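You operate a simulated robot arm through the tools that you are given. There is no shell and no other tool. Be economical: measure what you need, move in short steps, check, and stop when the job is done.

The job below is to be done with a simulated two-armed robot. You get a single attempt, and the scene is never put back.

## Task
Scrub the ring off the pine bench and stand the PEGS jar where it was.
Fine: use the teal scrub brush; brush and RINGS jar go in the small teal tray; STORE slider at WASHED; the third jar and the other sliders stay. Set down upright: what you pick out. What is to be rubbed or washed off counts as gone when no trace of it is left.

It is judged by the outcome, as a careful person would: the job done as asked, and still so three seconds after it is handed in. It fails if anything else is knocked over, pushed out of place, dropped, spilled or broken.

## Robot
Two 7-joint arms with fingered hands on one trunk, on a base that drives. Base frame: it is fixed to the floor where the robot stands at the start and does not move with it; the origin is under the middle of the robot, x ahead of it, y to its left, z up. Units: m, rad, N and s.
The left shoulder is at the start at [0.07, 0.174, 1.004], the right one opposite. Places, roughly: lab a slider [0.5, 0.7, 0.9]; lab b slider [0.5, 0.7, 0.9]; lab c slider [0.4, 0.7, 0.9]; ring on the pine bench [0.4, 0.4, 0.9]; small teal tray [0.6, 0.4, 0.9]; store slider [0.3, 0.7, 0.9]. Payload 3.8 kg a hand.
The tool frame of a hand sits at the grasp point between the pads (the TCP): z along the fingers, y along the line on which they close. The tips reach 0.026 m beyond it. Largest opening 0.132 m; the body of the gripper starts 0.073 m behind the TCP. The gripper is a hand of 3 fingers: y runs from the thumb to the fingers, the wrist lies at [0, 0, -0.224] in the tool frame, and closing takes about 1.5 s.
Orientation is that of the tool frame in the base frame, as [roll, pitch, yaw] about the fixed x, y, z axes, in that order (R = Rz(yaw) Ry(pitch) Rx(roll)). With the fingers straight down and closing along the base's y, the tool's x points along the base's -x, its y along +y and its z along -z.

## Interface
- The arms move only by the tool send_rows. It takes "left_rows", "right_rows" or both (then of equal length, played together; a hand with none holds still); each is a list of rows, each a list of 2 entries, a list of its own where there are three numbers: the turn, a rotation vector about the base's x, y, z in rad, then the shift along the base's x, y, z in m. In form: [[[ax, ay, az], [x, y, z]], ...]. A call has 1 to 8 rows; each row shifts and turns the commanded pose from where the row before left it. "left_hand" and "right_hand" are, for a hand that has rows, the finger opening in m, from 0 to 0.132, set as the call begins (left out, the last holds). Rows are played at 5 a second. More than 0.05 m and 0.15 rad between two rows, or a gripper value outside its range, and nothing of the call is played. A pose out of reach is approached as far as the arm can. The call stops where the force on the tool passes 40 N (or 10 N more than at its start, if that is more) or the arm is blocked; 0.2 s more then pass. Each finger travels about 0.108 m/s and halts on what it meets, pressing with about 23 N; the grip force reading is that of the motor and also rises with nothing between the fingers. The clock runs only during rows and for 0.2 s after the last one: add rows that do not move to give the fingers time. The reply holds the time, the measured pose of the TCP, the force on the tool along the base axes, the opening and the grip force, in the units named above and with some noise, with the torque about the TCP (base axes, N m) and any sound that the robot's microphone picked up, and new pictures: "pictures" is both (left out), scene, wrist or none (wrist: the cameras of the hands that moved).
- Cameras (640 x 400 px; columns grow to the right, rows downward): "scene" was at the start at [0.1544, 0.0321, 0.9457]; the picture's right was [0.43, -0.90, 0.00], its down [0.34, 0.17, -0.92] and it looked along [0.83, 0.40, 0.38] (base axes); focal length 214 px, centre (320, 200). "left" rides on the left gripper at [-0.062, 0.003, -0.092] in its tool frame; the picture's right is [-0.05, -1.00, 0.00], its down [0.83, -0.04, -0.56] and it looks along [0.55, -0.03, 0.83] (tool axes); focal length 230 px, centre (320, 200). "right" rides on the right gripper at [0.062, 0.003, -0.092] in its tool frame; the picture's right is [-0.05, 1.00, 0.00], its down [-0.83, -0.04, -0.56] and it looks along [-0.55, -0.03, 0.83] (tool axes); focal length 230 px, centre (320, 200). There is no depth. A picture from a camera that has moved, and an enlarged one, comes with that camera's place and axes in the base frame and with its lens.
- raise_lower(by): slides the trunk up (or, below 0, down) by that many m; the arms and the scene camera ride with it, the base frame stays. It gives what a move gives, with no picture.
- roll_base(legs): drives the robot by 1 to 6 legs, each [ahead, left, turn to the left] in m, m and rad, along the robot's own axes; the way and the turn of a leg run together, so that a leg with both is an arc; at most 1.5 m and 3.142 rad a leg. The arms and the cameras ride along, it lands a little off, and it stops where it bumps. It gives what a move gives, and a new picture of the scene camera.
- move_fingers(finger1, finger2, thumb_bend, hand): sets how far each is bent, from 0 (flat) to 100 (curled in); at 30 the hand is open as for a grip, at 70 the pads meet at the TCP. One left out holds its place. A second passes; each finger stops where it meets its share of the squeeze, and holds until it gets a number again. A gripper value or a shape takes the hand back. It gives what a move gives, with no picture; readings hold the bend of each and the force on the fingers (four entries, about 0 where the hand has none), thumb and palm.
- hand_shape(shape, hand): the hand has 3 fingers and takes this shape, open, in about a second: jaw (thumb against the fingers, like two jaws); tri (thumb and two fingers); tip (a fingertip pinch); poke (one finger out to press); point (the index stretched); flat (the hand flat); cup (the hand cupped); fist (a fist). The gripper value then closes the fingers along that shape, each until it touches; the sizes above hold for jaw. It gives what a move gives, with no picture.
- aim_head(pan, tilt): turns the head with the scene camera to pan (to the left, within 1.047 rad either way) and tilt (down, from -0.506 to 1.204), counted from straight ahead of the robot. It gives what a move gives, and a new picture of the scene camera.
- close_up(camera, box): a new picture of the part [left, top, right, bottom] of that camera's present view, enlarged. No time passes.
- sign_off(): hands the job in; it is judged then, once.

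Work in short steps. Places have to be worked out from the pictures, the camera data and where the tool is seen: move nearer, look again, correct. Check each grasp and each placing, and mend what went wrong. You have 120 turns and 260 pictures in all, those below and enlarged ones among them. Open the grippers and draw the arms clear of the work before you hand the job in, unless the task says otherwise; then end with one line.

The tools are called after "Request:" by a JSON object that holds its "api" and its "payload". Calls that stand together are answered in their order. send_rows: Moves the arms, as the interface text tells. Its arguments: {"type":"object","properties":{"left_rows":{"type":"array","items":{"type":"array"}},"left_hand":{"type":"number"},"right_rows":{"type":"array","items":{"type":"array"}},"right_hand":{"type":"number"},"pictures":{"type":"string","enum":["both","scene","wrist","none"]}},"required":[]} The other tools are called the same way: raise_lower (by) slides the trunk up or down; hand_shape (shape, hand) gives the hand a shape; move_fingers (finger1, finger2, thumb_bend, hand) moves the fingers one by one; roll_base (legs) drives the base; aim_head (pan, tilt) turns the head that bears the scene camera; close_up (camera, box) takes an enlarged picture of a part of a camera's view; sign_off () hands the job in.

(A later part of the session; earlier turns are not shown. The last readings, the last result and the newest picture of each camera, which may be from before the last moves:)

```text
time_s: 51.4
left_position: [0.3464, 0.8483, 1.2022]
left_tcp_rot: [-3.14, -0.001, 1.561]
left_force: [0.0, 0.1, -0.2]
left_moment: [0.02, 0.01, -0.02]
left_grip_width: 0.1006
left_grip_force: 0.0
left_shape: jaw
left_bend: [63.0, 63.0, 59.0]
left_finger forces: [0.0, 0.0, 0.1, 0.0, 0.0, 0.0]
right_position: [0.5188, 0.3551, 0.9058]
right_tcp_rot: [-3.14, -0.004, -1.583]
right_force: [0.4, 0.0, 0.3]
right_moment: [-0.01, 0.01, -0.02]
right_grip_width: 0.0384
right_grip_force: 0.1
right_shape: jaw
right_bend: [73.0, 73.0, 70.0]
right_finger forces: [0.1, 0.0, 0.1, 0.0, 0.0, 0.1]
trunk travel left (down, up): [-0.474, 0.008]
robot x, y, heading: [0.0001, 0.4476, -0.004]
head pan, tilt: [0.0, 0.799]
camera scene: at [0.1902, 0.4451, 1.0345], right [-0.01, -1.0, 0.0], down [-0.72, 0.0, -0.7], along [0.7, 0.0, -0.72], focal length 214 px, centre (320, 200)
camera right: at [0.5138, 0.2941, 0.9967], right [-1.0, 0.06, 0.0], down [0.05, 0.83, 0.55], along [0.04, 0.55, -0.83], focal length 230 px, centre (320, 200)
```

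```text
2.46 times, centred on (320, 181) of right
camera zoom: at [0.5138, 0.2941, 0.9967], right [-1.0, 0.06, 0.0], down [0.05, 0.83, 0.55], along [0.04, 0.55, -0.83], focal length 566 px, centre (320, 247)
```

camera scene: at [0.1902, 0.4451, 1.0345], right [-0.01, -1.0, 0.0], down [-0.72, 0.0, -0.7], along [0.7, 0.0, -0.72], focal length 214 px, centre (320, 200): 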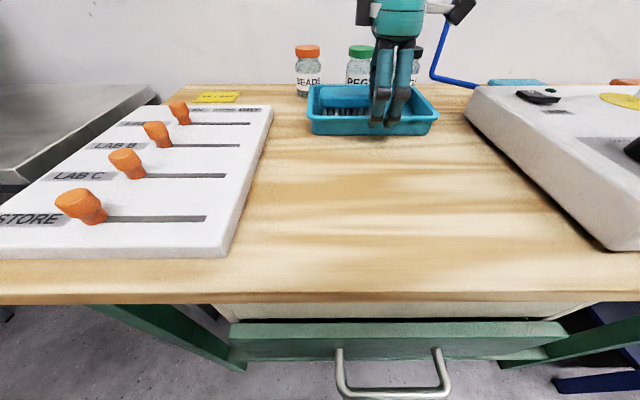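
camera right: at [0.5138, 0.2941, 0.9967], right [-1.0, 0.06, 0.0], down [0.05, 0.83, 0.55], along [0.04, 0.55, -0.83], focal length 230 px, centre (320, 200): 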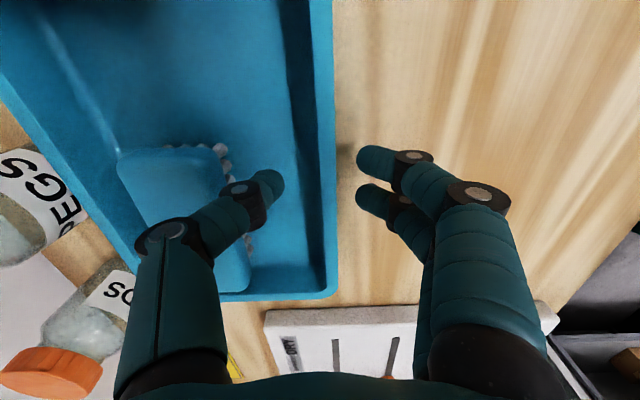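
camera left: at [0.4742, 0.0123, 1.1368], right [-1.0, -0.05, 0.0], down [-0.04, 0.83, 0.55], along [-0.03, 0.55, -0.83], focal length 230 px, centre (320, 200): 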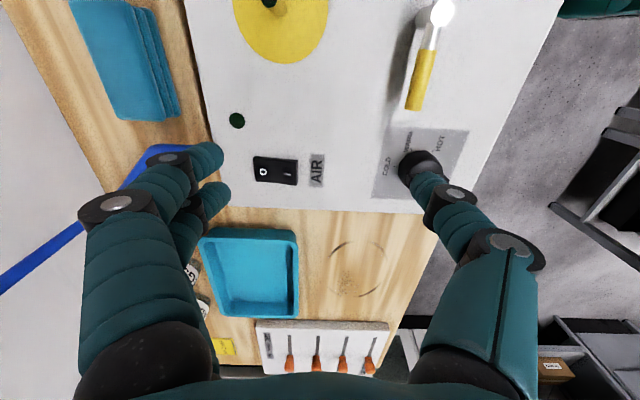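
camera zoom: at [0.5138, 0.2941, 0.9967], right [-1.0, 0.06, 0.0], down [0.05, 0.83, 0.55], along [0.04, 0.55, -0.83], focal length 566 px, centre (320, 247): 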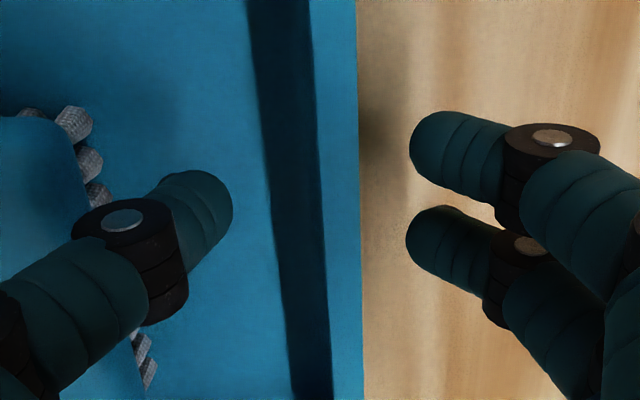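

To avoid the thumb knuckle touching the brush I shift to y≈0.312 (beside the brush), then descend and pinch.

Request:
{"api": "send_rows", "payload": {"right_rows": [[[0, 0, 0], [-0.002, -0.02, 0]], [[0, 0, 0], [-0.002, -0.023, 0]], [[0, 0, 0], [0, 0, -0.014]], [[0, 0, 0], [0, 0, -0.01]], [[0, 0, 0], [0, 0, 0]]], "right_hand": 0.034, "pictures": "wrist"}}

Request:
{"api": "send_rows", "payload": {"right_rows": [[[0, 0, 0], [0, 0, 0]], [[0, 0, 0], [0, 0, 0]], [[0, 0, 0], [0, 0, 0]], [[0, 0, 0], [0, 0, 0]]], "right_hand": 0.0, "pictures": "both"}}

```text
time_s: 52.5
left_position: [0.3451, 0.848, 1.2017]
left_tcp_rot: [3.141, -0.001, 1.564]
left_force: [0.0, 0.5, 0.3]
left_moment: [-0.01, -0.01, -0.01]
left_grip_width: 0.1002
left_grip_force: 0.0
left_shape: jaw
left_bend: [63.0, 63.0, 59.0]
left_finger forces: [0.0, 0.0, 0.0, 0.0, 0.0, 0.0]
right_position: [0.5155, 0.3107, 0.8815]
right_tcp_rot: [-3.14, -0.006, -1.584]
right_force: [-0.2, -0.2, -0.3]
right_moment: [-0.01, -0.01, -0.01]
right_grip_width: 0.0346
right_grip_force: 0.1
right_shape: jaw
right_bend: [73.0, 73.0, 70.0]
right_finger forces: [0.1, 0.1, 0.1, 0.1, 0.0, 0.0]
trunk travel left (down, up): [-0.474, 0.008]
robot x, y, heading: [0.0003, 0.446, -0.004]
head pan, tilt: [0.0, 0.799]
camera right: at [0.5099, 0.251, 0.9736], right [-1.0, 0.06, 0.0], down [0.05, 0.83, 0.55], along [0.04, 0.55, -0.83], focal length 230 px, centre (320, 200)
```

right: 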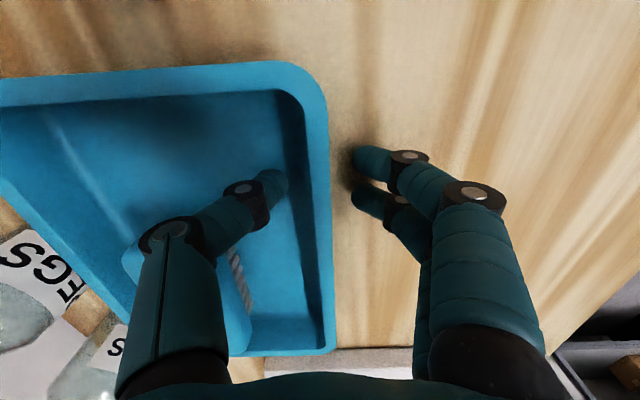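

```text
time_s: 53.5
left_position: [0.3458, 0.8493, 1.2022]
left_tcp_rot: [3.14, 0.0, 1.563]
left_force: [0.0, 0.5, -0.8]
left_moment: [-0.01, -0.01, 0.02]
left_grip_width: 0.1001
left_grip_force: 0.0
left_shape: jaw
left_bend: [63.0, 63.0, 59.0]
left_finger forces: [0.0, 0.0, 0.1, 0.0, 0.1, 0.0]
right_position: [0.5146, 0.3112, 0.8818]
right_tcp_rot: [-3.139, -0.005, -1.582]
right_force: [-0.5, -0.2, 0.8]
right_moment: [0.06, 0.05, 0.02]
right_grip_width: 0.0
right_grip_force: 23.2
right_shape: jaw
right_bend: [69.0, 69.0, 70.0]
right_finger forces: [10.1, 10.1, 0.0, 0.0, 20.1, 0.0]
trunk travel left (down, up): [-0.474, 0.008]
robot x, y, heading: [0.0014, 0.4455, -0.0]
head pan, tilt: [0.0, 0.799]
camera scene: at [0.1903, 0.4451, 1.0344], right [-0.01, -1.0, 0.0], down [-0.72, 0.0, -0.7], along [0.7, 0.0, -0.72], focal length 214 px, centre (320, 200)
camera right: at [0.51, 0.251, 0.9736], right [-1.0, 0.06, 0.0], down [0.05, 0.83, 0.55], along [0.04, 0.55, -0.83], focal length 230 px, centre (320, 200)
```

scene: 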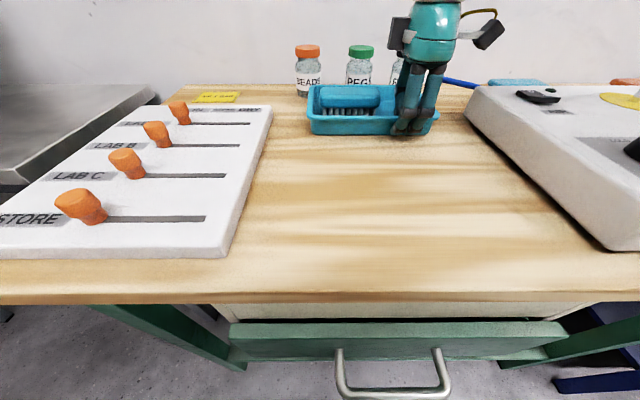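
right: 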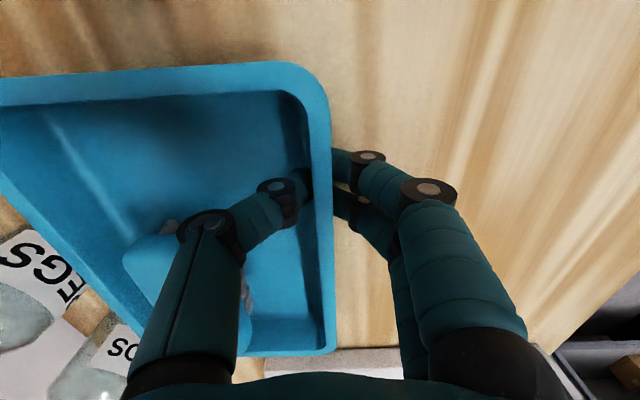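

Wall pinched. Pull the tray 1.3 cm toward the robot, then check.

Request:
{"api": "send_rows", "payload": {"right_rows": [[[0, 0, 0], [-0.004, 0, 0]], [[0, 0, 0], [-0.004, 0, 0]], [[0, 0, 0], [-0.005, 0, 0]], [[0, 0, 0], [0, 0, 0]]], "pictures": "scene"}}

Request:
{"api": "close_up", "payload": {"camera": "scene", "box": [300, 60, 460, 160]}}

```text
time_s: 54.5
left_position: [0.3476, 0.8484, 1.2025]
left_tcp_rot: [3.14, 0.001, 1.562]
left_force: [-0.5, -0.4, -0.3]
left_moment: [0.02, -0.01, -0.01]
left_grip_width: 0.1002
left_grip_force: 0.0
left_shape: jaw
left_bend: [63.0, 63.0, 59.0]
left_finger forces: [0.0, 0.0, 0.0, 0.0, 0.0, 0.0]
right_position: [0.5038, 0.3123, 0.8816]
right_tcp_rot: [-3.14, -0.004, -1.583]
right_force: [0.8, 0.5, -0.2]
right_moment: [-0.03, 0.01, -0.06]
right_grip_width: 0.0002
right_grip_force: 22.9
right_shape: jaw
right_bend: [69.0, 69.0, 70.0]
right_finger forces: [11.0, 9.8, 0.1, 0.1, 21.4, 0.1]
trunk travel left (down, up): [-0.474, 0.008]
robot x, y, heading: [0.0021, 0.4488, -0.002]
head pan, tilt: [0.0, 0.799]
camera scene: at [0.1903, 0.4451, 1.0344], right [-0.01, -1.0, 0.0], down [-0.72, 0.0, -0.7], along [0.7, 0.0, -0.72], focal length 214 px, centre (320, 200)
```

scene: 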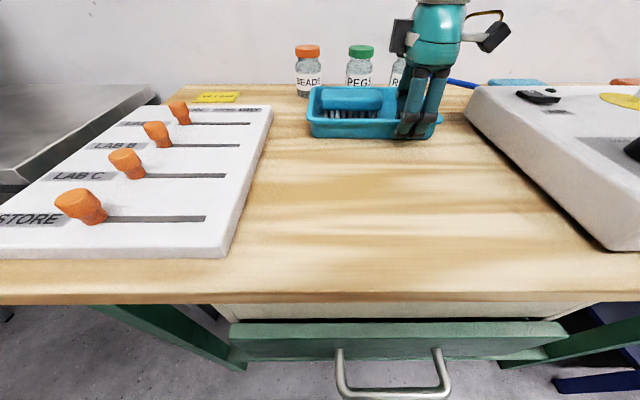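

```text
4.00 times, centred on (380, 110) of scene
camera zoom: at [0.1903, 0.4451, 1.0344], right [-0.01, -1.0, 0.0], down [-0.72, 0.0, -0.7], along [0.7, 0.0, -0.72], focal length 858 px, centre (80, 560)
```

zoom: 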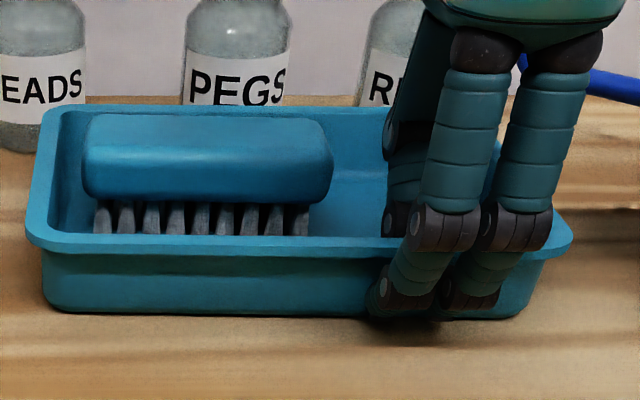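

Tray is back to about where it was. Release and raise.

Request:
{"api": "send_rows", "payload": {"right_rows": [[[0, 0, 0], [0, 0, 0]], [[0, 0, 0], [0, 0, 0]], [[0, 0, 0], [0, 0, 0.03]], [[0, 0, 0], [0, 0, 0.04]], [[0, 0, 0], [0, 0, 0.04]], [[0, 0, 0], [-0.03, 0, 0.03]], [[0, 0, 0], [-0.04, 0, 0.02]], [[0, 0, 0], [-0.04, 0, 0]]], "right_hand": 0.034, "pictures": "both"}}

Request:
{"api": "close_up", "payload": {"camera": "scene", "box": [290, 35, 450, 135]}}

```text
time_s: 56.4
left_position: [0.3468, 0.8478, 1.2019]
left_tcp_rot: [3.141, 0.001, 1.562]
left_force: [-0.9, -0.8, -0.2]
left_moment: [0.03, 0.01, 0.0]
left_grip_width: 0.1003
left_grip_force: 0.0
left_shape: jaw
left_bend: [63.0, 63.0, 59.0]
left_finger forces: [0.0, 0.0, 0.0, 0.1, 0.1, 0.0]
right_position: [0.3916, 0.31, 1.0385]
right_tcp_rot: [-3.139, -0.006, -1.584]
right_force: [-0.8, 0.2, 0.5]
right_moment: [0.02, 0.01, 0.01]
right_grip_width: 0.0338
right_grip_force: 0.0
right_shape: jaw
right_bend: [73.0, 73.0, 70.0]
right_finger forces: [0.1, 0.0, 0.0, 0.0, 0.0, 0.0]
trunk travel left (down, up): [-0.474, 0.008]
robot x, y, heading: [0.0024, 0.4463, -0.004]
head pan, tilt: [0.0, 0.799]
camera scene: at [0.19, 0.4451, 1.0344], right [-0.01, -1.0, 0.0], down [-0.72, 0.0, -0.7], along [0.7, 0.0, -0.72], focal length 214 px, centre (320, 200)
camera right: at [0.3885, 0.2495, 1.1303], right [-1.0, 0.06, 0.0], down [0.05, 0.83, 0.55], along [0.04, 0.55, -0.83], focal length 230 px, centre (320, 200)
```

scene: 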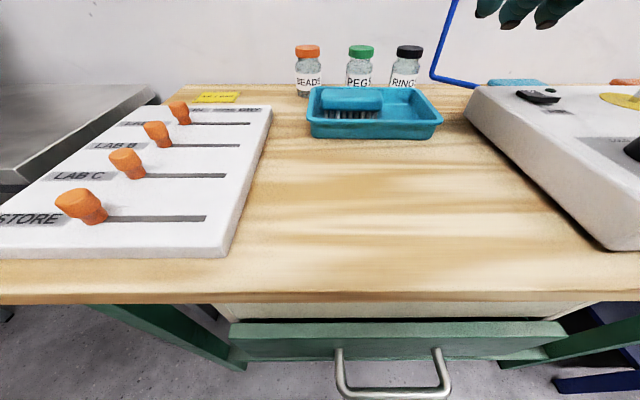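
right: 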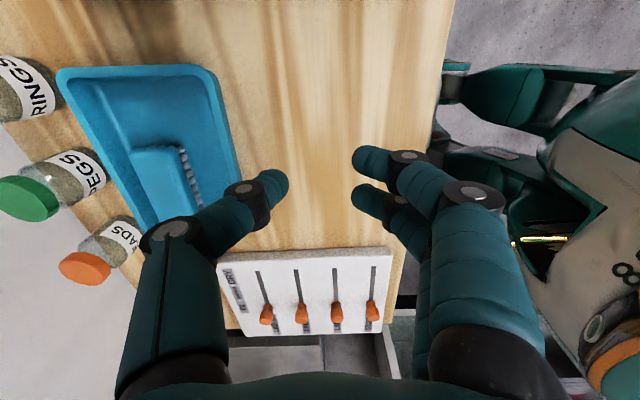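

```text
4.00 times, centred on (370, 85) of scene
camera zoom: at [0.19, 0.4451, 1.0344], right [-0.01, -1.0, 0.0], down [-0.72, 0.0, -0.7], along [0.7, 0.0, -0.72], focal length 858 px, centre (120, 660)
```

zoom: 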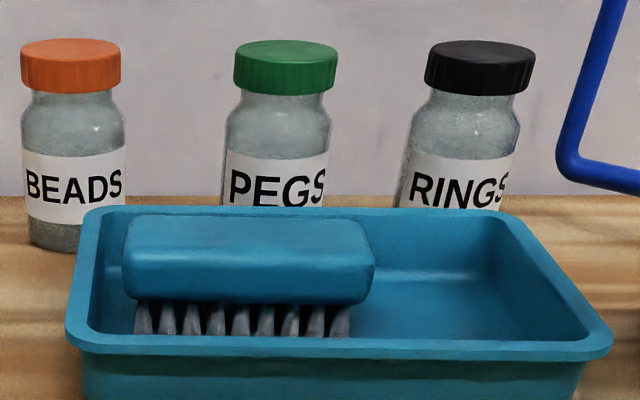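

Brush neatly in tray, tray ~restored. For the jars near the wall I'll tilt the hand 45° (fingers forward-down, closing along y) and grip by the cap. First turn yaw back by -π/2.

Request:
{"api": "send_rows", "payload": {"right_rows": [[[0, 0, -0.145], [0.01, -0.006, 0]], [[0, 0, -0.145], [0.01, -0.006, 0]], [[0, 0, -0.145], [0.01, -0.006, 0]], [[0, 0, -0.145], [0.01, -0.006, 0]], [[0, 0, -0.145], [0.01, -0.006, 0]], [[0, 0, -0.145], [0.01, -0.006, 0]], [[0, 0, -0.145], [0.01, -0.006, 0]], [[0, 0, -0.145], [0.01, -0.006, 0]]], "right_hand": 0.08, "pictures": "none"}}

Request:
{"api": "send_rows", "payload": {"right_rows": [[[0, 0, -0.145], [0, 0, 0]], [[0, 0, -0.145], [0, 0, 0]], [[0, 0, -0.11], [0, 0, 0]], [[0, -0.145, 0], [0, 0, 0]], [[0, -0.145, 0], [0, 0, 0]], [[0, -0.145, 0], [0, 0, 0]], [[0, -0.145, 0], [0, 0, 0]], [[0, -0.145, 0], [0, 0, 0]]], "pictures": "both"}}

```text
time_s: 58.1
left_position: [0.3473, 0.849, 1.202]
left_tcp_rot: [3.141, -0.002, 1.562]
left_force: [0.1, -0.5, -0.1]
left_moment: [0.0, 0.01, -0.02]
left_grip_width: 0.1001
left_grip_force: 0.0
left_shape: jaw
left_bend: [63.0, 63.0, 59.0]
left_finger forces: [0.0, 0.0, 0.1, 0.0, 0.0, 0.1]
right_position: [0.4716, 0.2635, 1.042]
right_tcp_rot: [-3.14, -0.008, -2.746]
right_force: [0.2, -0.4, -0.2]
right_moment: [-0.02, 0.03, -0.02]
right_grip_width: 0.0795
right_grip_force: 0.2
right_shape: jaw
right_bend: [71.0, 71.0, 71.0]
right_finger forces: [0.0, 0.0, 0.1, 0.1, 0.1, 0.0]
trunk travel left (down, up): [-0.474, 0.008]
robot x, y, heading: [0.0051, 0.4448, -0.004]
head pan, tilt: [0.0, 0.799]
```

```text
time_s: 60.0
left_position: [0.3459, 0.8481, 1.2019]
left_tcp_rot: [-3.141, 0.001, 1.563]
left_force: [0.1, 0.3, 0.0]
left_moment: [0.04, 0.01, 0.0]
left_grip_width: 0.1004
left_grip_force: 0.1
left_shape: jaw
left_bend: [63.0, 63.0, 59.0]
left_finger forces: [0.0, 0.1, 0.0, 0.0, 0.0, 0.0]
right_position: [0.473, 0.2634, 1.0409]
right_tcp_rot: [3.141, 0.719, 3.139]
right_force: [0.0, 0.4, -0.4]
right_moment: [0.01, 0.01, 0.01]
right_grip_width: 0.0793
right_grip_force: 0.0
right_shape: jaw
right_bend: [71.0, 71.0, 71.0]
right_finger forces: [0.1, 0.0, 0.1, 0.0, 0.1, 0.0]
trunk travel left (down, up): [-0.474, 0.008]
robot x, y, heading: [-0.0018, 0.4464, -0.002]
head pan, tilt: [0.0, 0.799]
camera scene: at [0.1901, 0.4449, 1.0344], right [-0.01, -1.0, 0.0], down [-0.72, 0.0, -0.7], along [0.7, 0.0, -0.72], focal length 214 px, centre (320, 200)
camera right: at [0.3648, 0.2663, 1.0692], right [0.04, 1.0, 0.04], down [0.26, -0.05, 0.97], along [0.97, -0.03, -0.26], focal length 230 px, centre (320, 200)
```

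scene: 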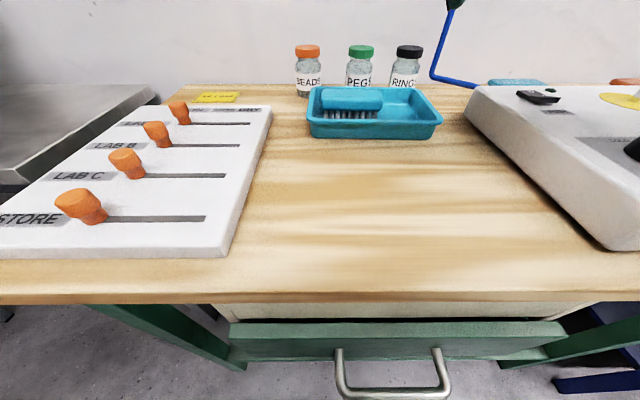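
right: 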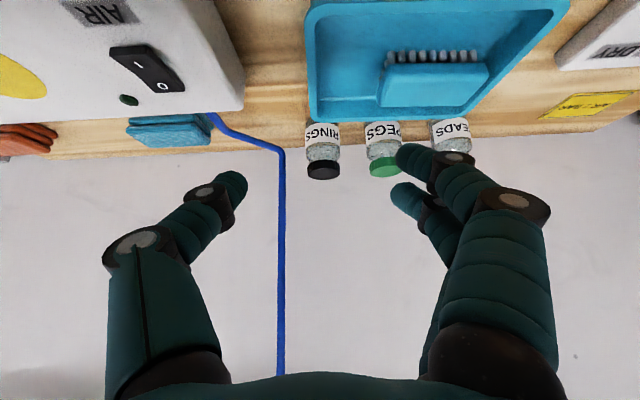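

RINGS cap centre triangulates to ≈(0.703, 0.264, 0.932); PEGS ≈(0.703, 0.360, 0.932). Approach the pre-grasp for RINGS along the finger direction.

Request:
{"api": "send_rows", "payload": {"right_rows": [[[0, 0, 0], [0.04, 0, -0.005]], [[0, 0, 0], [0.04, 0, -0.005]], [[0, 0, 0], [0.04, 0, -0.005]], [[0, 0, 0], [0.031, 0, -0.004]], [[0, 0, 0], [0, 0, 0]]], "right_hand": 0.08, "pictures": "both"}}

```text
time_s: 61.1
left_position: [0.3452, 0.8494, 1.2032]
left_tcp_rot: [-3.141, 0.001, 1.562]
left_force: [-0.2, -0.3, 0.2]
left_moment: [0.02, 0.0, 0.01]
left_grip_width: 0.1002
left_grip_force: 0.1
left_shape: jaw
left_bend: [63.0, 63.0, 59.0]
left_finger forces: [0.0, 0.1, 0.0, 0.0, 0.0, 0.0]
right_position: [0.6198, 0.2654, 1.0232]
right_tcp_rot: [-3.139, 0.72, 3.14]
right_force: [-0.4, -0.1, 0.6]
right_moment: [0.04, 0.02, 0.01]
right_grip_width: 0.0793
right_grip_force: 0.1
right_shape: jaw
right_bend: [71.0, 71.0, 71.0]
right_finger forces: [0.1, 0.0, 0.0, 0.1, 0.0, 0.0]
trunk travel left (down, up): [-0.474, 0.008]
robot x, y, heading: [0.0037, 0.4471, -0.005]
head pan, tilt: [0.0, 0.799]
camera scene: at [0.1899, 0.445, 1.0345], right [-0.01, -1.0, 0.0], down [-0.72, 0.0, -0.7], along [0.7, 0.0, -0.72], focal length 214 px, centre (320, 200)
camera right: at [0.513, 0.2692, 1.0506], right [0.04, 1.0, 0.03], down [0.26, -0.04, 0.97], along [0.97, -0.03, -0.26], focal length 230 px, centre (320, 200)
```

scene: 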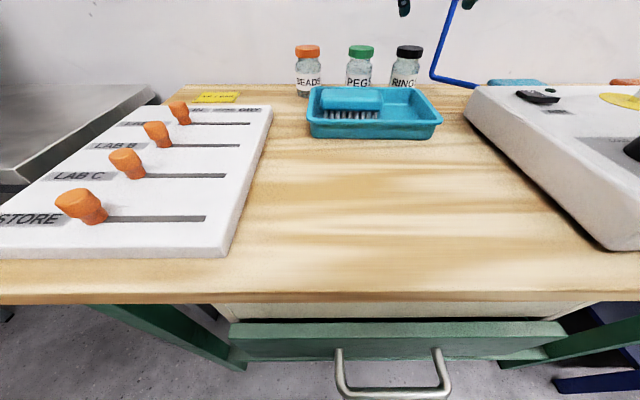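
right: 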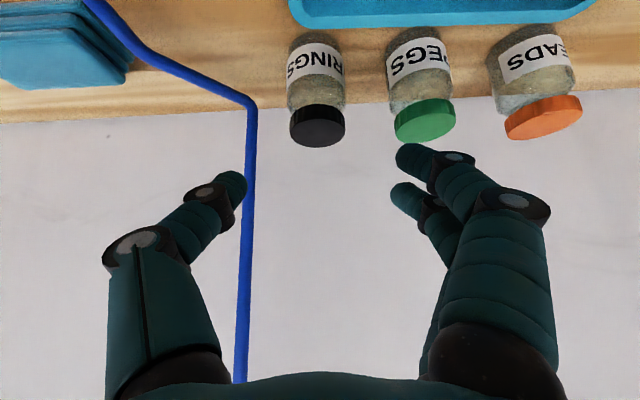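

Aligned. Narrow to 0.072 and approach along the finger line, pausing just short.

Request:
{"api": "send_rows", "payload": {"right_rows": [[[0, 0, 0], [0, -0.001, 0]], [[0, 0, 0], [0.02, 0, -0.023]], [[0, 0, 0], [0.02, 0, -0.023]], [[0, 0, 0], [0.01, 0, -0.012]], [[0, 0, 0], [0, 0, 0]]], "right_hand": 0.072, "pictures": "both"}}

Request:
{"api": "close_up", "payload": {"camera": "scene", "box": [330, 0, 490, 100]}}

```text
time_s: 62.4
left_position: [0.3468, 0.8485, 1.203]
left_tcp_rot: [3.14, 0.0, 1.561]
left_force: [1.1, 0.4, -0.5]
left_moment: [-0.02, 0.02, 0.0]
left_grip_width: 0.1002
left_grip_force: 0.1
left_shape: jaw
left_bend: [63.0, 63.0, 59.0]
left_finger forces: [0.0, 0.0, 0.1, 0.1, 0.1, 0.0]
right_position: [0.6718, 0.2618, 0.9654]
right_tcp_rot: [3.14, 0.718, 3.138]
right_force: [0.0, -0.1, -1.0]
right_moment: [-0.01, -0.02, -0.03]
right_grip_width: 0.0725
right_grip_force: 0.1
right_shape: jaw
right_bend: [72.0, 72.0, 70.0]
right_finger forces: [0.1, 0.0, 0.0, 0.1, 0.0, 0.0]
trunk travel left (down, up): [-0.474, 0.008]
robot x, y, heading: [0.0008, 0.4518, -0.003]
head pan, tilt: [0.0, 0.799]
camera scene: at [0.1902, 0.4451, 1.0345], right [-0.01, -1.0, 0.0], down [-0.72, 0.0, -0.7], along [0.7, 0.0, -0.72], focal length 214 px, centre (320, 200)
camera right: at [0.5645, 0.2672, 0.9932], right [0.04, 1.0, 0.03], down [0.26, -0.04, 0.96], along [0.96, -0.03, -0.26], focal length 230 px, centre (320, 200)
```

scene: 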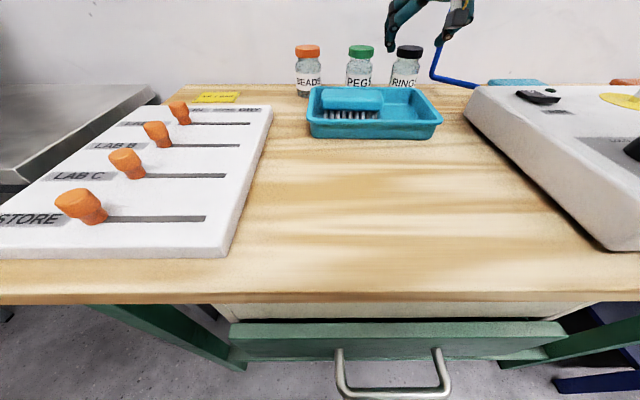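
right: 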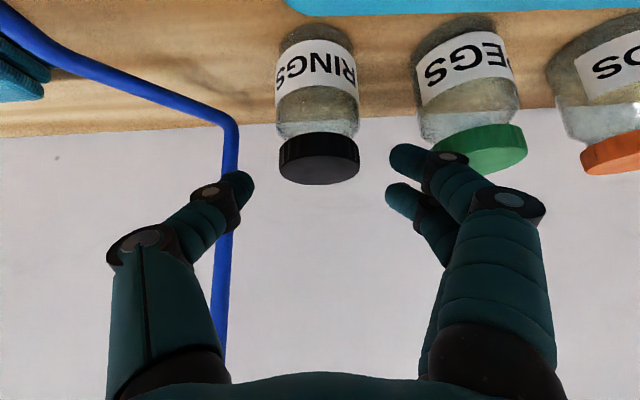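

```text
4.00 times, centred on (410, 50) of scene
camera zoom: at [0.1902, 0.4451, 1.0345], right [-0.01, -1.0, 0.0], down [-0.72, 0.0, -0.7], along [0.7, 0.0, -0.72], focal length 858 px, centre (-40, 800)
```

zoom: 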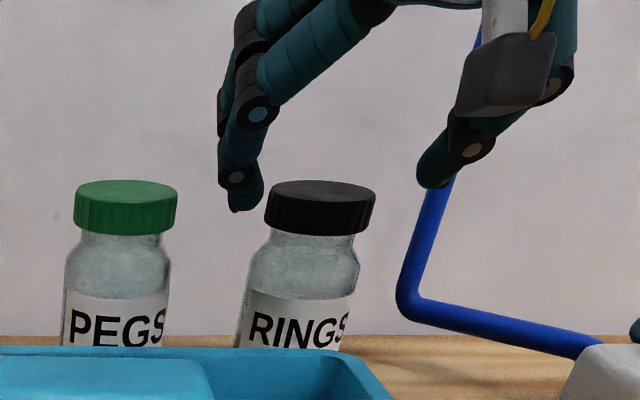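

Centered. Final approach to the cap and close.

Request:
{"api": "send_rows", "payload": {"right_rows": [[[0, 0, 0], [0.012, 0, -0.015]], [[0, 0, 0], [0.012, 0.001, -0.016]], [[0, 0, 0], [0, 0, 0]]], "pictures": "both"}}

Request:
{"api": "close_up", "payload": {"camera": "scene", "box": [330, 0, 490, 100]}}

```text
time_s: 63.1
left_position: [0.3452, 0.8481, 1.2036]
left_tcp_rot: [-3.14, -0.001, 1.563]
left_force: [0.2, 0.4, -0.4]
left_moment: [-0.01, 0.0, 0.03]
left_grip_width: 0.1001
left_grip_force: 0.0
left_shape: jaw
left_bend: [63.0, 63.0, 59.0]
left_finger forces: [0.1, 0.0, 0.1, 0.1, 0.0, 0.0]
right_position: [0.6966, 0.2625, 0.9336]
right_tcp_rot: [-3.141, 0.719, 3.138]
right_force: [0.1, 0.3, 0.4]
right_moment: [-0.03, 0.03, 0.01]
right_grip_width: 0.0726
right_grip_force: 0.1
right_shape: jaw
right_bend: [72.0, 72.0, 70.0]
right_finger forces: [0.0, 0.0, 0.0, 0.0, 0.0, 0.0]
trunk travel left (down, up): [-0.474, 0.008]
robot x, y, heading: [-0.0001, 0.4463, -0.006]
head pan, tilt: [0.0, 0.799]
camera scene: at [0.1901, 0.445, 1.0345], right [-0.01, -1.0, 0.0], down [-0.72, 0.0, -0.7], along [0.7, 0.0, -0.72], focal length 214 px, centre (320, 200)
camera right: at [0.5885, 0.2655, 0.9615], right [0.04, 1.0, 0.03], down [0.26, -0.04, 0.96], along [0.97, -0.03, -0.26], focal length 230 px, centre (320, 200)
```

scene: 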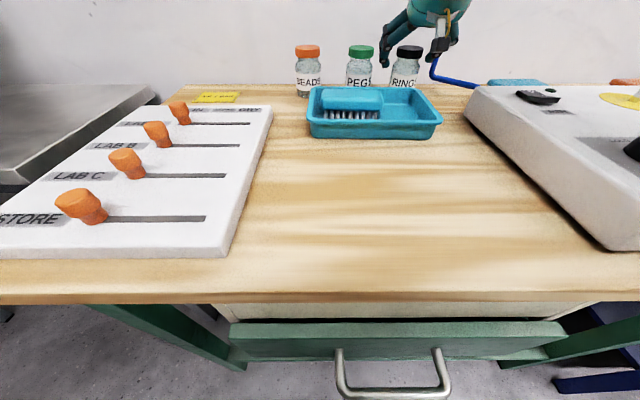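
right: 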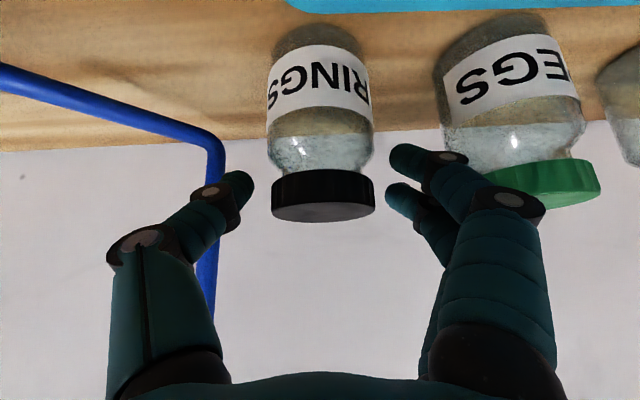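

```text
4.00 times, centred on (410, 50) of scene
camera zoom: at [0.1901, 0.445, 1.0345], right [-0.01, -1.0, 0.0], down [-0.72, 0.0, -0.7], along [0.7, 0.0, -0.72], focal length 858 px, centre (-40, 800)
```

zoom: 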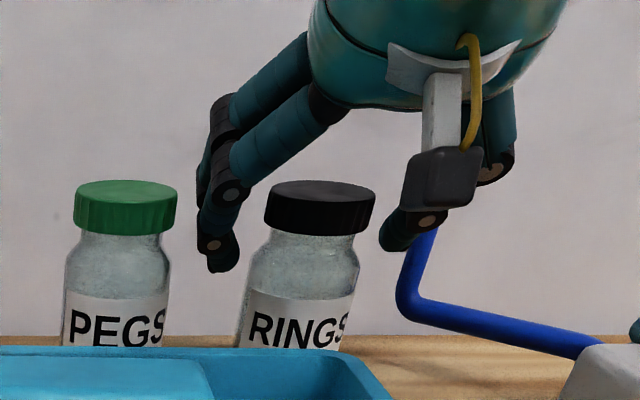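

Cap is between the fingers, centred. Lower 4 mm and close.

Request:
{"api": "send_rows", "payload": {"right_rows": [[[0, 0, 0], [0, 0.001, -0.004]], [[0, 0, 0], [0, 0, 0]]], "pictures": "none"}}

Request:
{"api": "send_rows", "payload": {"right_rows": [[[0, 0, 0], [0, 0, 0]], [[0, 0, 0], [0, 0, 0]], [[0, 0, 0], [0, 0, 0]], [[0, 0, 0], [0, 0, 0]], [[0, 0, 0], [0, 0, 0]]], "right_hand": 0.02, "pictures": "both"}}

```text
time_s: 63.8
left_position: [0.3464, 0.8481, 1.2011]
left_tcp_rot: [3.141, 0.001, 1.561]
left_force: [0.1, 0.6, -0.3]
left_moment: [-0.01, 0.01, 0.02]
left_grip_width: 0.1004
left_grip_force: 0.0
left_shape: jaw
left_bend: [63.0, 63.0, 59.0]
left_finger forces: [0.0, 0.0, 0.1, 0.1, 0.0, 0.0]
right_position: [0.6963, 0.2642, 0.9298]
right_tcp_rot: [3.141, 0.719, 3.138]
right_force: [-0.3, -0.4, 0.5]
right_moment: [0.02, 0.0, -0.07]
right_grip_width: 0.0724
right_grip_force: 0.1
right_shape: jaw
right_bend: [72.0, 72.0, 70.0]
right_finger forces: [0.0, 0.0, 0.1, 0.1, 0.0, 0.0]
trunk travel left (down, up): [-0.474, 0.008]
robot x, y, heading: [0.0006, 0.4433, -0.001]
head pan, tilt: [0.0, 0.799]
```

```text
time_s: 65.0
left_position: [0.3465, 0.8485, 1.202]
left_tcp_rot: [-3.142, 0.0, 1.561]
left_force: [0.6, 0.4, -0.3]
left_moment: [-0.02, -0.02, -0.03]
left_grip_width: 0.1003
left_grip_force: 0.1
left_shape: jaw
left_bend: [63.0, 63.0, 59.0]
left_finger forces: [0.0, 0.1, 0.0, 0.0, 0.1, 0.1]
right_position: [0.6978, 0.2628, 0.929]
right_tcp_rot: [-3.142, 0.718, 3.139]
right_force: [-1.3, -0.1, 0.2]
right_moment: [-0.11, 0.0, 0.0]
right_grip_width: 0.0404
right_grip_force: 23.3
right_shape: jaw
right_bend: [74.0, 73.0, 70.0]
right_finger forces: [10.3, 8.4, 0.0, 0.0, 19.4, 0.0]
trunk travel left (down, up): [-0.474, 0.008]
robot x, y, heading: [-0.0017, 0.4458, -0.008]
head pan, tilt: [0.0, 0.799]
camera scene: at [0.1901, 0.4451, 1.0345], right [-0.01, -1.0, 0.0], down [-0.72, 0.0, -0.7], along [0.7, 0.0, -0.72], focal length 214 px, centre (320, 200)
camera right: at [0.5887, 0.2676, 0.9579], right [0.04, 1.0, 0.03], down [0.26, -0.04, 0.96], along [0.97, -0.03, -0.26], focal length 230 px, centre (320, 200)
```

scene: 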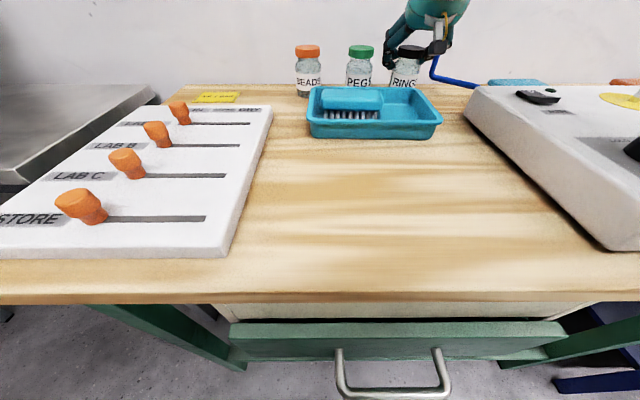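
right: 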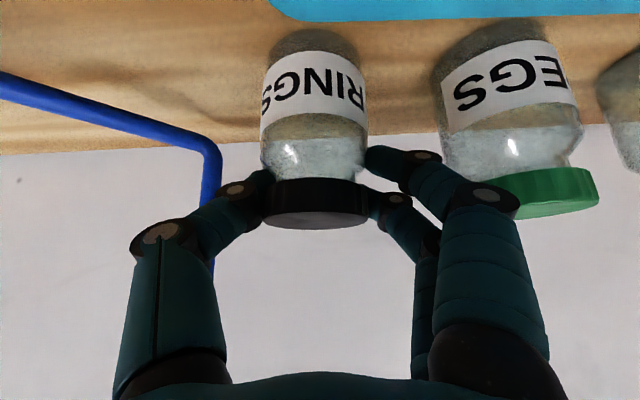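

Gripped. Lift gently by 3 cm and check.

Request:
{"api": "send_rows", "payload": {"right_rows": [[[0, 0, 0], [0, 0, 0.01]], [[0, 0, 0], [0, 0, 0.015]], [[0, 0, 0], [0, 0, 0.02]], [[0, 0, 0], [-0.005, 0, 0.025]], [[0, 0, 0], [0, 0, 0]]], "pictures": "both"}}

Request:
{"api": "close_up", "payload": {"camera": "scene", "box": [330, 0, 490, 100]}}

```text
time_s: 66.2
left_position: [0.3458, 0.8481, 1.2027]
left_tcp_rot: [3.139, 0.0, 1.563]
left_force: [-0.4, 0.7, 1.0]
left_moment: [-0.02, 0.02, -0.01]
left_grip_width: 0.1006
left_grip_force: 0.1
left_shape: jaw
left_bend: [63.0, 63.0, 59.0]
left_finger forces: [0.0, 0.1, 0.1, 0.0, 0.0, 0.0]
right_position: [0.6902, 0.2647, 0.9989]
right_tcp_rot: [3.14, 0.718, 3.14]
right_force: [0.8, -0.1, -0.9]
right_moment: [0.01, 0.0, -0.02]
right_grip_width: 0.0403
right_grip_force: 23.6
right_shape: jaw
right_bend: [74.0, 73.0, 70.0]
right_finger forces: [11.1, 8.0, 0.1, 0.0, 19.0, 0.1]
trunk travel left (down, up): [-0.474, 0.008]
robot x, y, heading: [0.0034, 0.4435, -0.001]
head pan, tilt: [0.0, 0.799]
camera scene: at [0.1904, 0.445, 1.0343], right [-0.01, -1.0, 0.0], down [-0.72, 0.0, -0.7], along [0.7, 0.0, -0.72], focal length 214 px, centre (320, 200)
camera right: at [0.5829, 0.2686, 1.0268], right [0.04, 1.0, 0.03], down [0.26, -0.04, 0.96], along [0.96, -0.03, -0.26], focal length 230 px, centre (320, 200)
```

scene: 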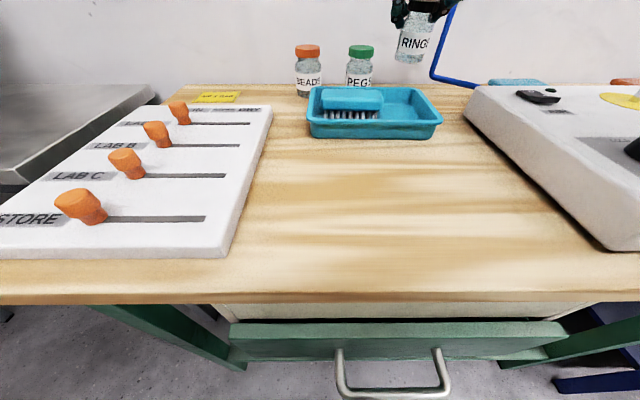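
right: 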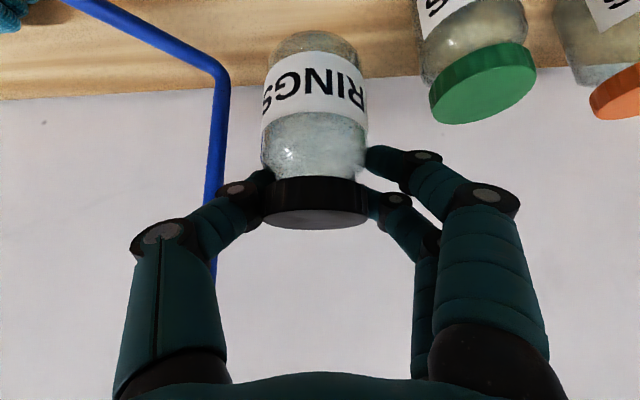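

```text
4.00 times, centred on (410, 50) of scene
camera zoom: at [0.1904, 0.445, 1.0343], right [-0.01, -1.0, 0.0], down [-0.72, 0.0, -0.7], along [0.7, 0.0, -0.72], focal length 858 px, centre (-40, 800)
```

zoom: 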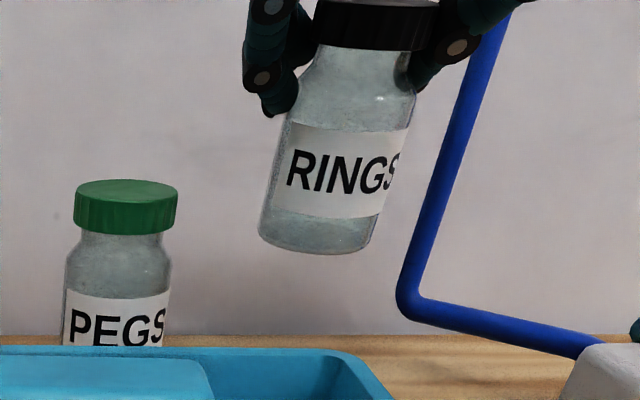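

Jar is lifted and upright relative to the hand. Move it over the right part of the tray (x≈0.595, y≈0.289).

Request:
{"api": "send_rows", "payload": {"right_rows": [[[0, 0, 0], [-0.03, 0, 0.005]], [[0, 0, 0], [-0.03, 0.01, 0]], [[0, 0, 0], [-0.025, 0.01, 0]], [[0, 0, 0], [-0.01, 0.004, -0.02]], [[0, 0, 0], [0, 0, 0]]], "pictures": "both"}}

Request:
{"api": "close_up", "payload": {"camera": "scene", "box": [300, 50, 460, 150]}}

```text
time_s: 67.3
left_position: [0.346, 0.8485, 1.2014]
left_tcp_rot: [-3.141, 0.0, 1.561]
left_force: [0.3, 0.0, -0.1]
left_moment: [-0.01, 0.0, 0.02]
left_grip_width: 0.1003
left_grip_force: 0.1
left_shape: jaw
left_bend: [63.0, 63.0, 59.0]
left_finger forces: [0.1, 0.0, 0.0, 0.0, 0.0, 0.1]
right_position: [0.5962, 0.2871, 0.9854]
right_tcp_rot: [3.141, 0.719, 3.138]
right_force: [0.0, -0.3, -0.3]
right_moment: [-0.03, -0.02, -0.03]
right_grip_width: 0.0398
right_grip_force: 23.3
right_shape: jaw
right_bend: [74.0, 73.0, 70.0]
right_finger forces: [11.3, 8.0, 0.1, 0.0, 19.3, 0.0]
trunk travel left (down, up): [-0.474, 0.008]
robot x, y, heading: [0.0007, 0.449, -0.003]
head pan, tilt: [0.0, 0.799]
camera scene: at [0.1903, 0.4452, 1.0344], right [-0.01, -1.0, 0.0], down [-0.72, 0.0, -0.7], along [0.7, 0.0, -0.72], focal length 214 px, centre (320, 200)
camera right: at [0.4889, 0.292, 1.0133], right [0.04, 1.0, 0.03], down [0.26, -0.04, 0.96], along [0.97, -0.03, -0.26], focal length 230 px, centre (320, 200)
```

scene: 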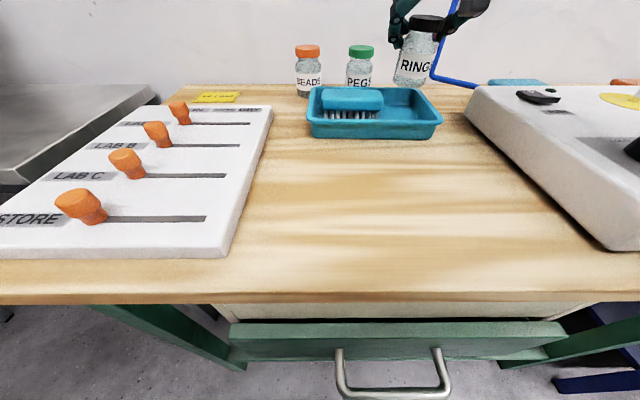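
right: 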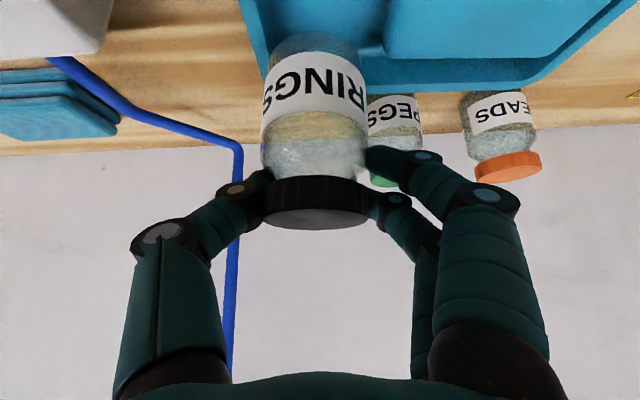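

```text
4.00 times, centred on (380, 100) of scene
camera zoom: at [0.1903, 0.4452, 1.0344], right [-0.01, -1.0, 0.0], down [-0.72, 0.0, -0.7], along [0.7, 0.0, -0.72], focal length 858 px, centre (80, 600)
```

zoom: 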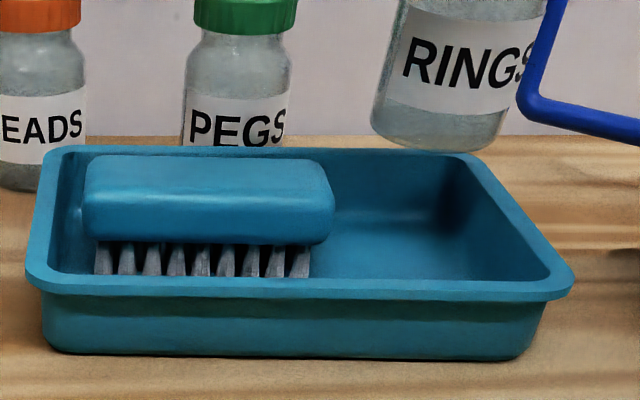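

There's ~8.5 cm of free floor (y 0.245–0.33), so the jar fits at y≈0.287. Lower it.

Request:
{"api": "send_rows", "payload": {"right_rows": [[[0, 0, 0], [0, 0, -0.015]], [[0, 0, 0], [0, 0, -0.015]], [[0, 0, 0], [0, 0, -0.01]], [[0, 0, 0], [0, 0, -0.005]], [[0, 0, 0], [0, 0, 0]]], "pictures": "scene"}}

Request:
{"api": "close_up", "payload": {"camera": "scene", "box": [300, 50, 460, 150]}}

```text
time_s: 68.5
left_position: [0.3456, 0.848, 1.2025]
left_tcp_rot: [-3.139, 0.0, 1.563]
left_force: [-0.4, -0.5, 0.3]
left_moment: [0.0, -0.01, -0.04]
left_grip_width: 0.1005
left_grip_force: 0.2
left_shape: jaw
left_bend: [63.0, 63.0, 59.0]
left_finger forces: [0.0, 0.2, 0.1, 0.0, 0.0, 0.1]
right_position: [0.597, 0.2877, 0.9385]
right_tcp_rot: [3.141, 0.719, 3.139]
right_force: [-0.1, -0.4, -1.7]
right_moment: [0.0, -0.01, -0.01]
right_grip_width: 0.0398
right_grip_force: 23.2
right_shape: jaw
right_bend: [74.0, 73.0, 70.0]
right_finger forces: [11.2, 8.0, 0.0, 0.0, 19.5, 0.0]
trunk travel left (down, up): [-0.474, 0.008]
robot x, y, heading: [0.0019, 0.4475, -0.007]
head pan, tilt: [0.0, 0.799]
camera scene: at [0.1903, 0.4451, 1.0344], right [-0.01, -1.0, 0.0], down [-0.72, 0.0, -0.7], along [0.7, 0.0, -0.72], focal length 214 px, centre (320, 200)
```

scene: 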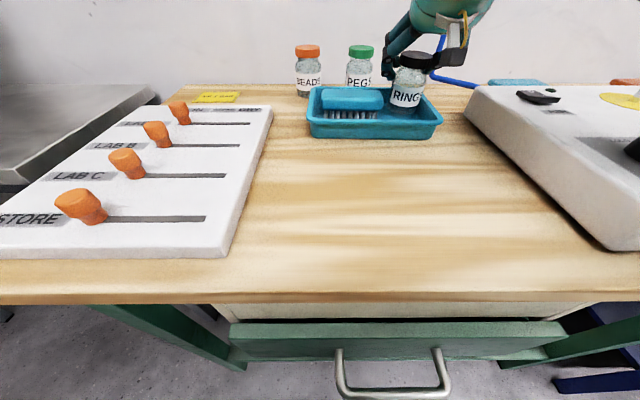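

```text
4.00 times, centred on (380, 100) of scene
camera zoom: at [0.1903, 0.4451, 1.0344], right [-0.01, -1.0, 0.0], down [-0.72, 0.0, -0.7], along [0.7, 0.0, -0.72], focal length 858 px, centre (80, 600)
```

zoom: 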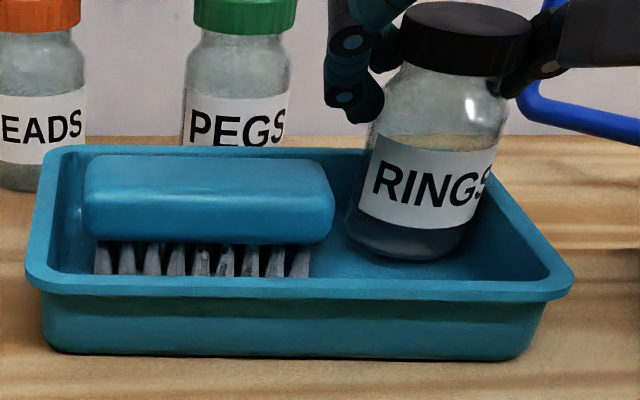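

Fits well. Shift 3 mm right and lower to contact.

Request:
{"api": "send_rows", "payload": {"right_rows": [[[0, 0, 0], [0, -0.003, -0.002]], [[0, 0, 0], [0, 0, -0.002]], [[0, 0, 0], [0, 0, -0.001]], [[0, 0, 0], [0, 0, 0]]], "pictures": "none"}}

Request:
{"api": "send_rows", "payload": {"right_rows": [[[0, 0, 0], [0, 0, -0.001]], [[0, 0, 0], [0, 0, -0.001]], [[0, 0, 0], [0, 0, 0]]], "pictures": "none"}}

```text
time_s: 69.5
left_position: [0.3482, 0.8477, 1.2025]
left_tcp_rot: [3.141, 0.0, 1.563]
left_force: [0.2, 0.0, 1.3]
left_moment: [-0.03, 0.0, 0.0]
left_grip_width: 0.1003
left_grip_force: 0.1
left_shape: jaw
left_bend: [63.0, 63.0, 59.0]
left_finger forces: [0.1, 0.1, 0.0, 0.1, 0.0, 0.0]
right_position: [0.5963, 0.2857, 0.9351]
right_tcp_rot: [3.141, 0.72, 3.138]
right_force: [0.3, 0.8, 0.6]
right_moment: [0.04, 0.0, 0.0]
right_grip_width: 0.0399
right_grip_force: 22.8
right_shape: jaw
right_bend: [74.0, 73.0, 70.0]
right_finger forces: [12.0, 8.2, 0.0, 0.0, 19.8, 0.0]
trunk travel left (down, up): [-0.474, 0.008]
robot x, y, heading: [0.003, 0.4453, -0.002]
head pan, tilt: [0.0, 0.799]
```

```text
time_s: 70.3
left_position: [0.3445, 0.849, 1.2025]
left_tcp_rot: [3.138, -0.001, 1.562]
left_force: [0.7, -0.3, -0.4]
left_moment: [-0.01, -0.06, -0.01]
left_grip_width: 0.1004
left_grip_force: 0.1
left_shape: jaw
left_bend: [63.0, 63.0, 59.0]
left_finger forces: [0.1, 0.0, 0.0, 0.1, 0.0, 0.1]
right_position: [0.5975, 0.2848, 0.9336]
right_tcp_rot: [-3.141, 0.722, 3.137]
right_force: [1.5, 0.7, 8.1]
right_moment: [-0.17, -0.03, 0.02]
right_grip_width: 0.0403
right_grip_force: 23.3
right_shape: jaw
right_bend: [74.0, 73.0, 70.0]
right_finger forces: [12.0, 9.4, 0.0, 0.0, 22.9, 0.2]
trunk travel left (down, up): [-0.474, 0.008]
robot x, y, heading: [0.0039, 0.4453, -0.007]
head pan, tilt: [0.0, 0.799]
```

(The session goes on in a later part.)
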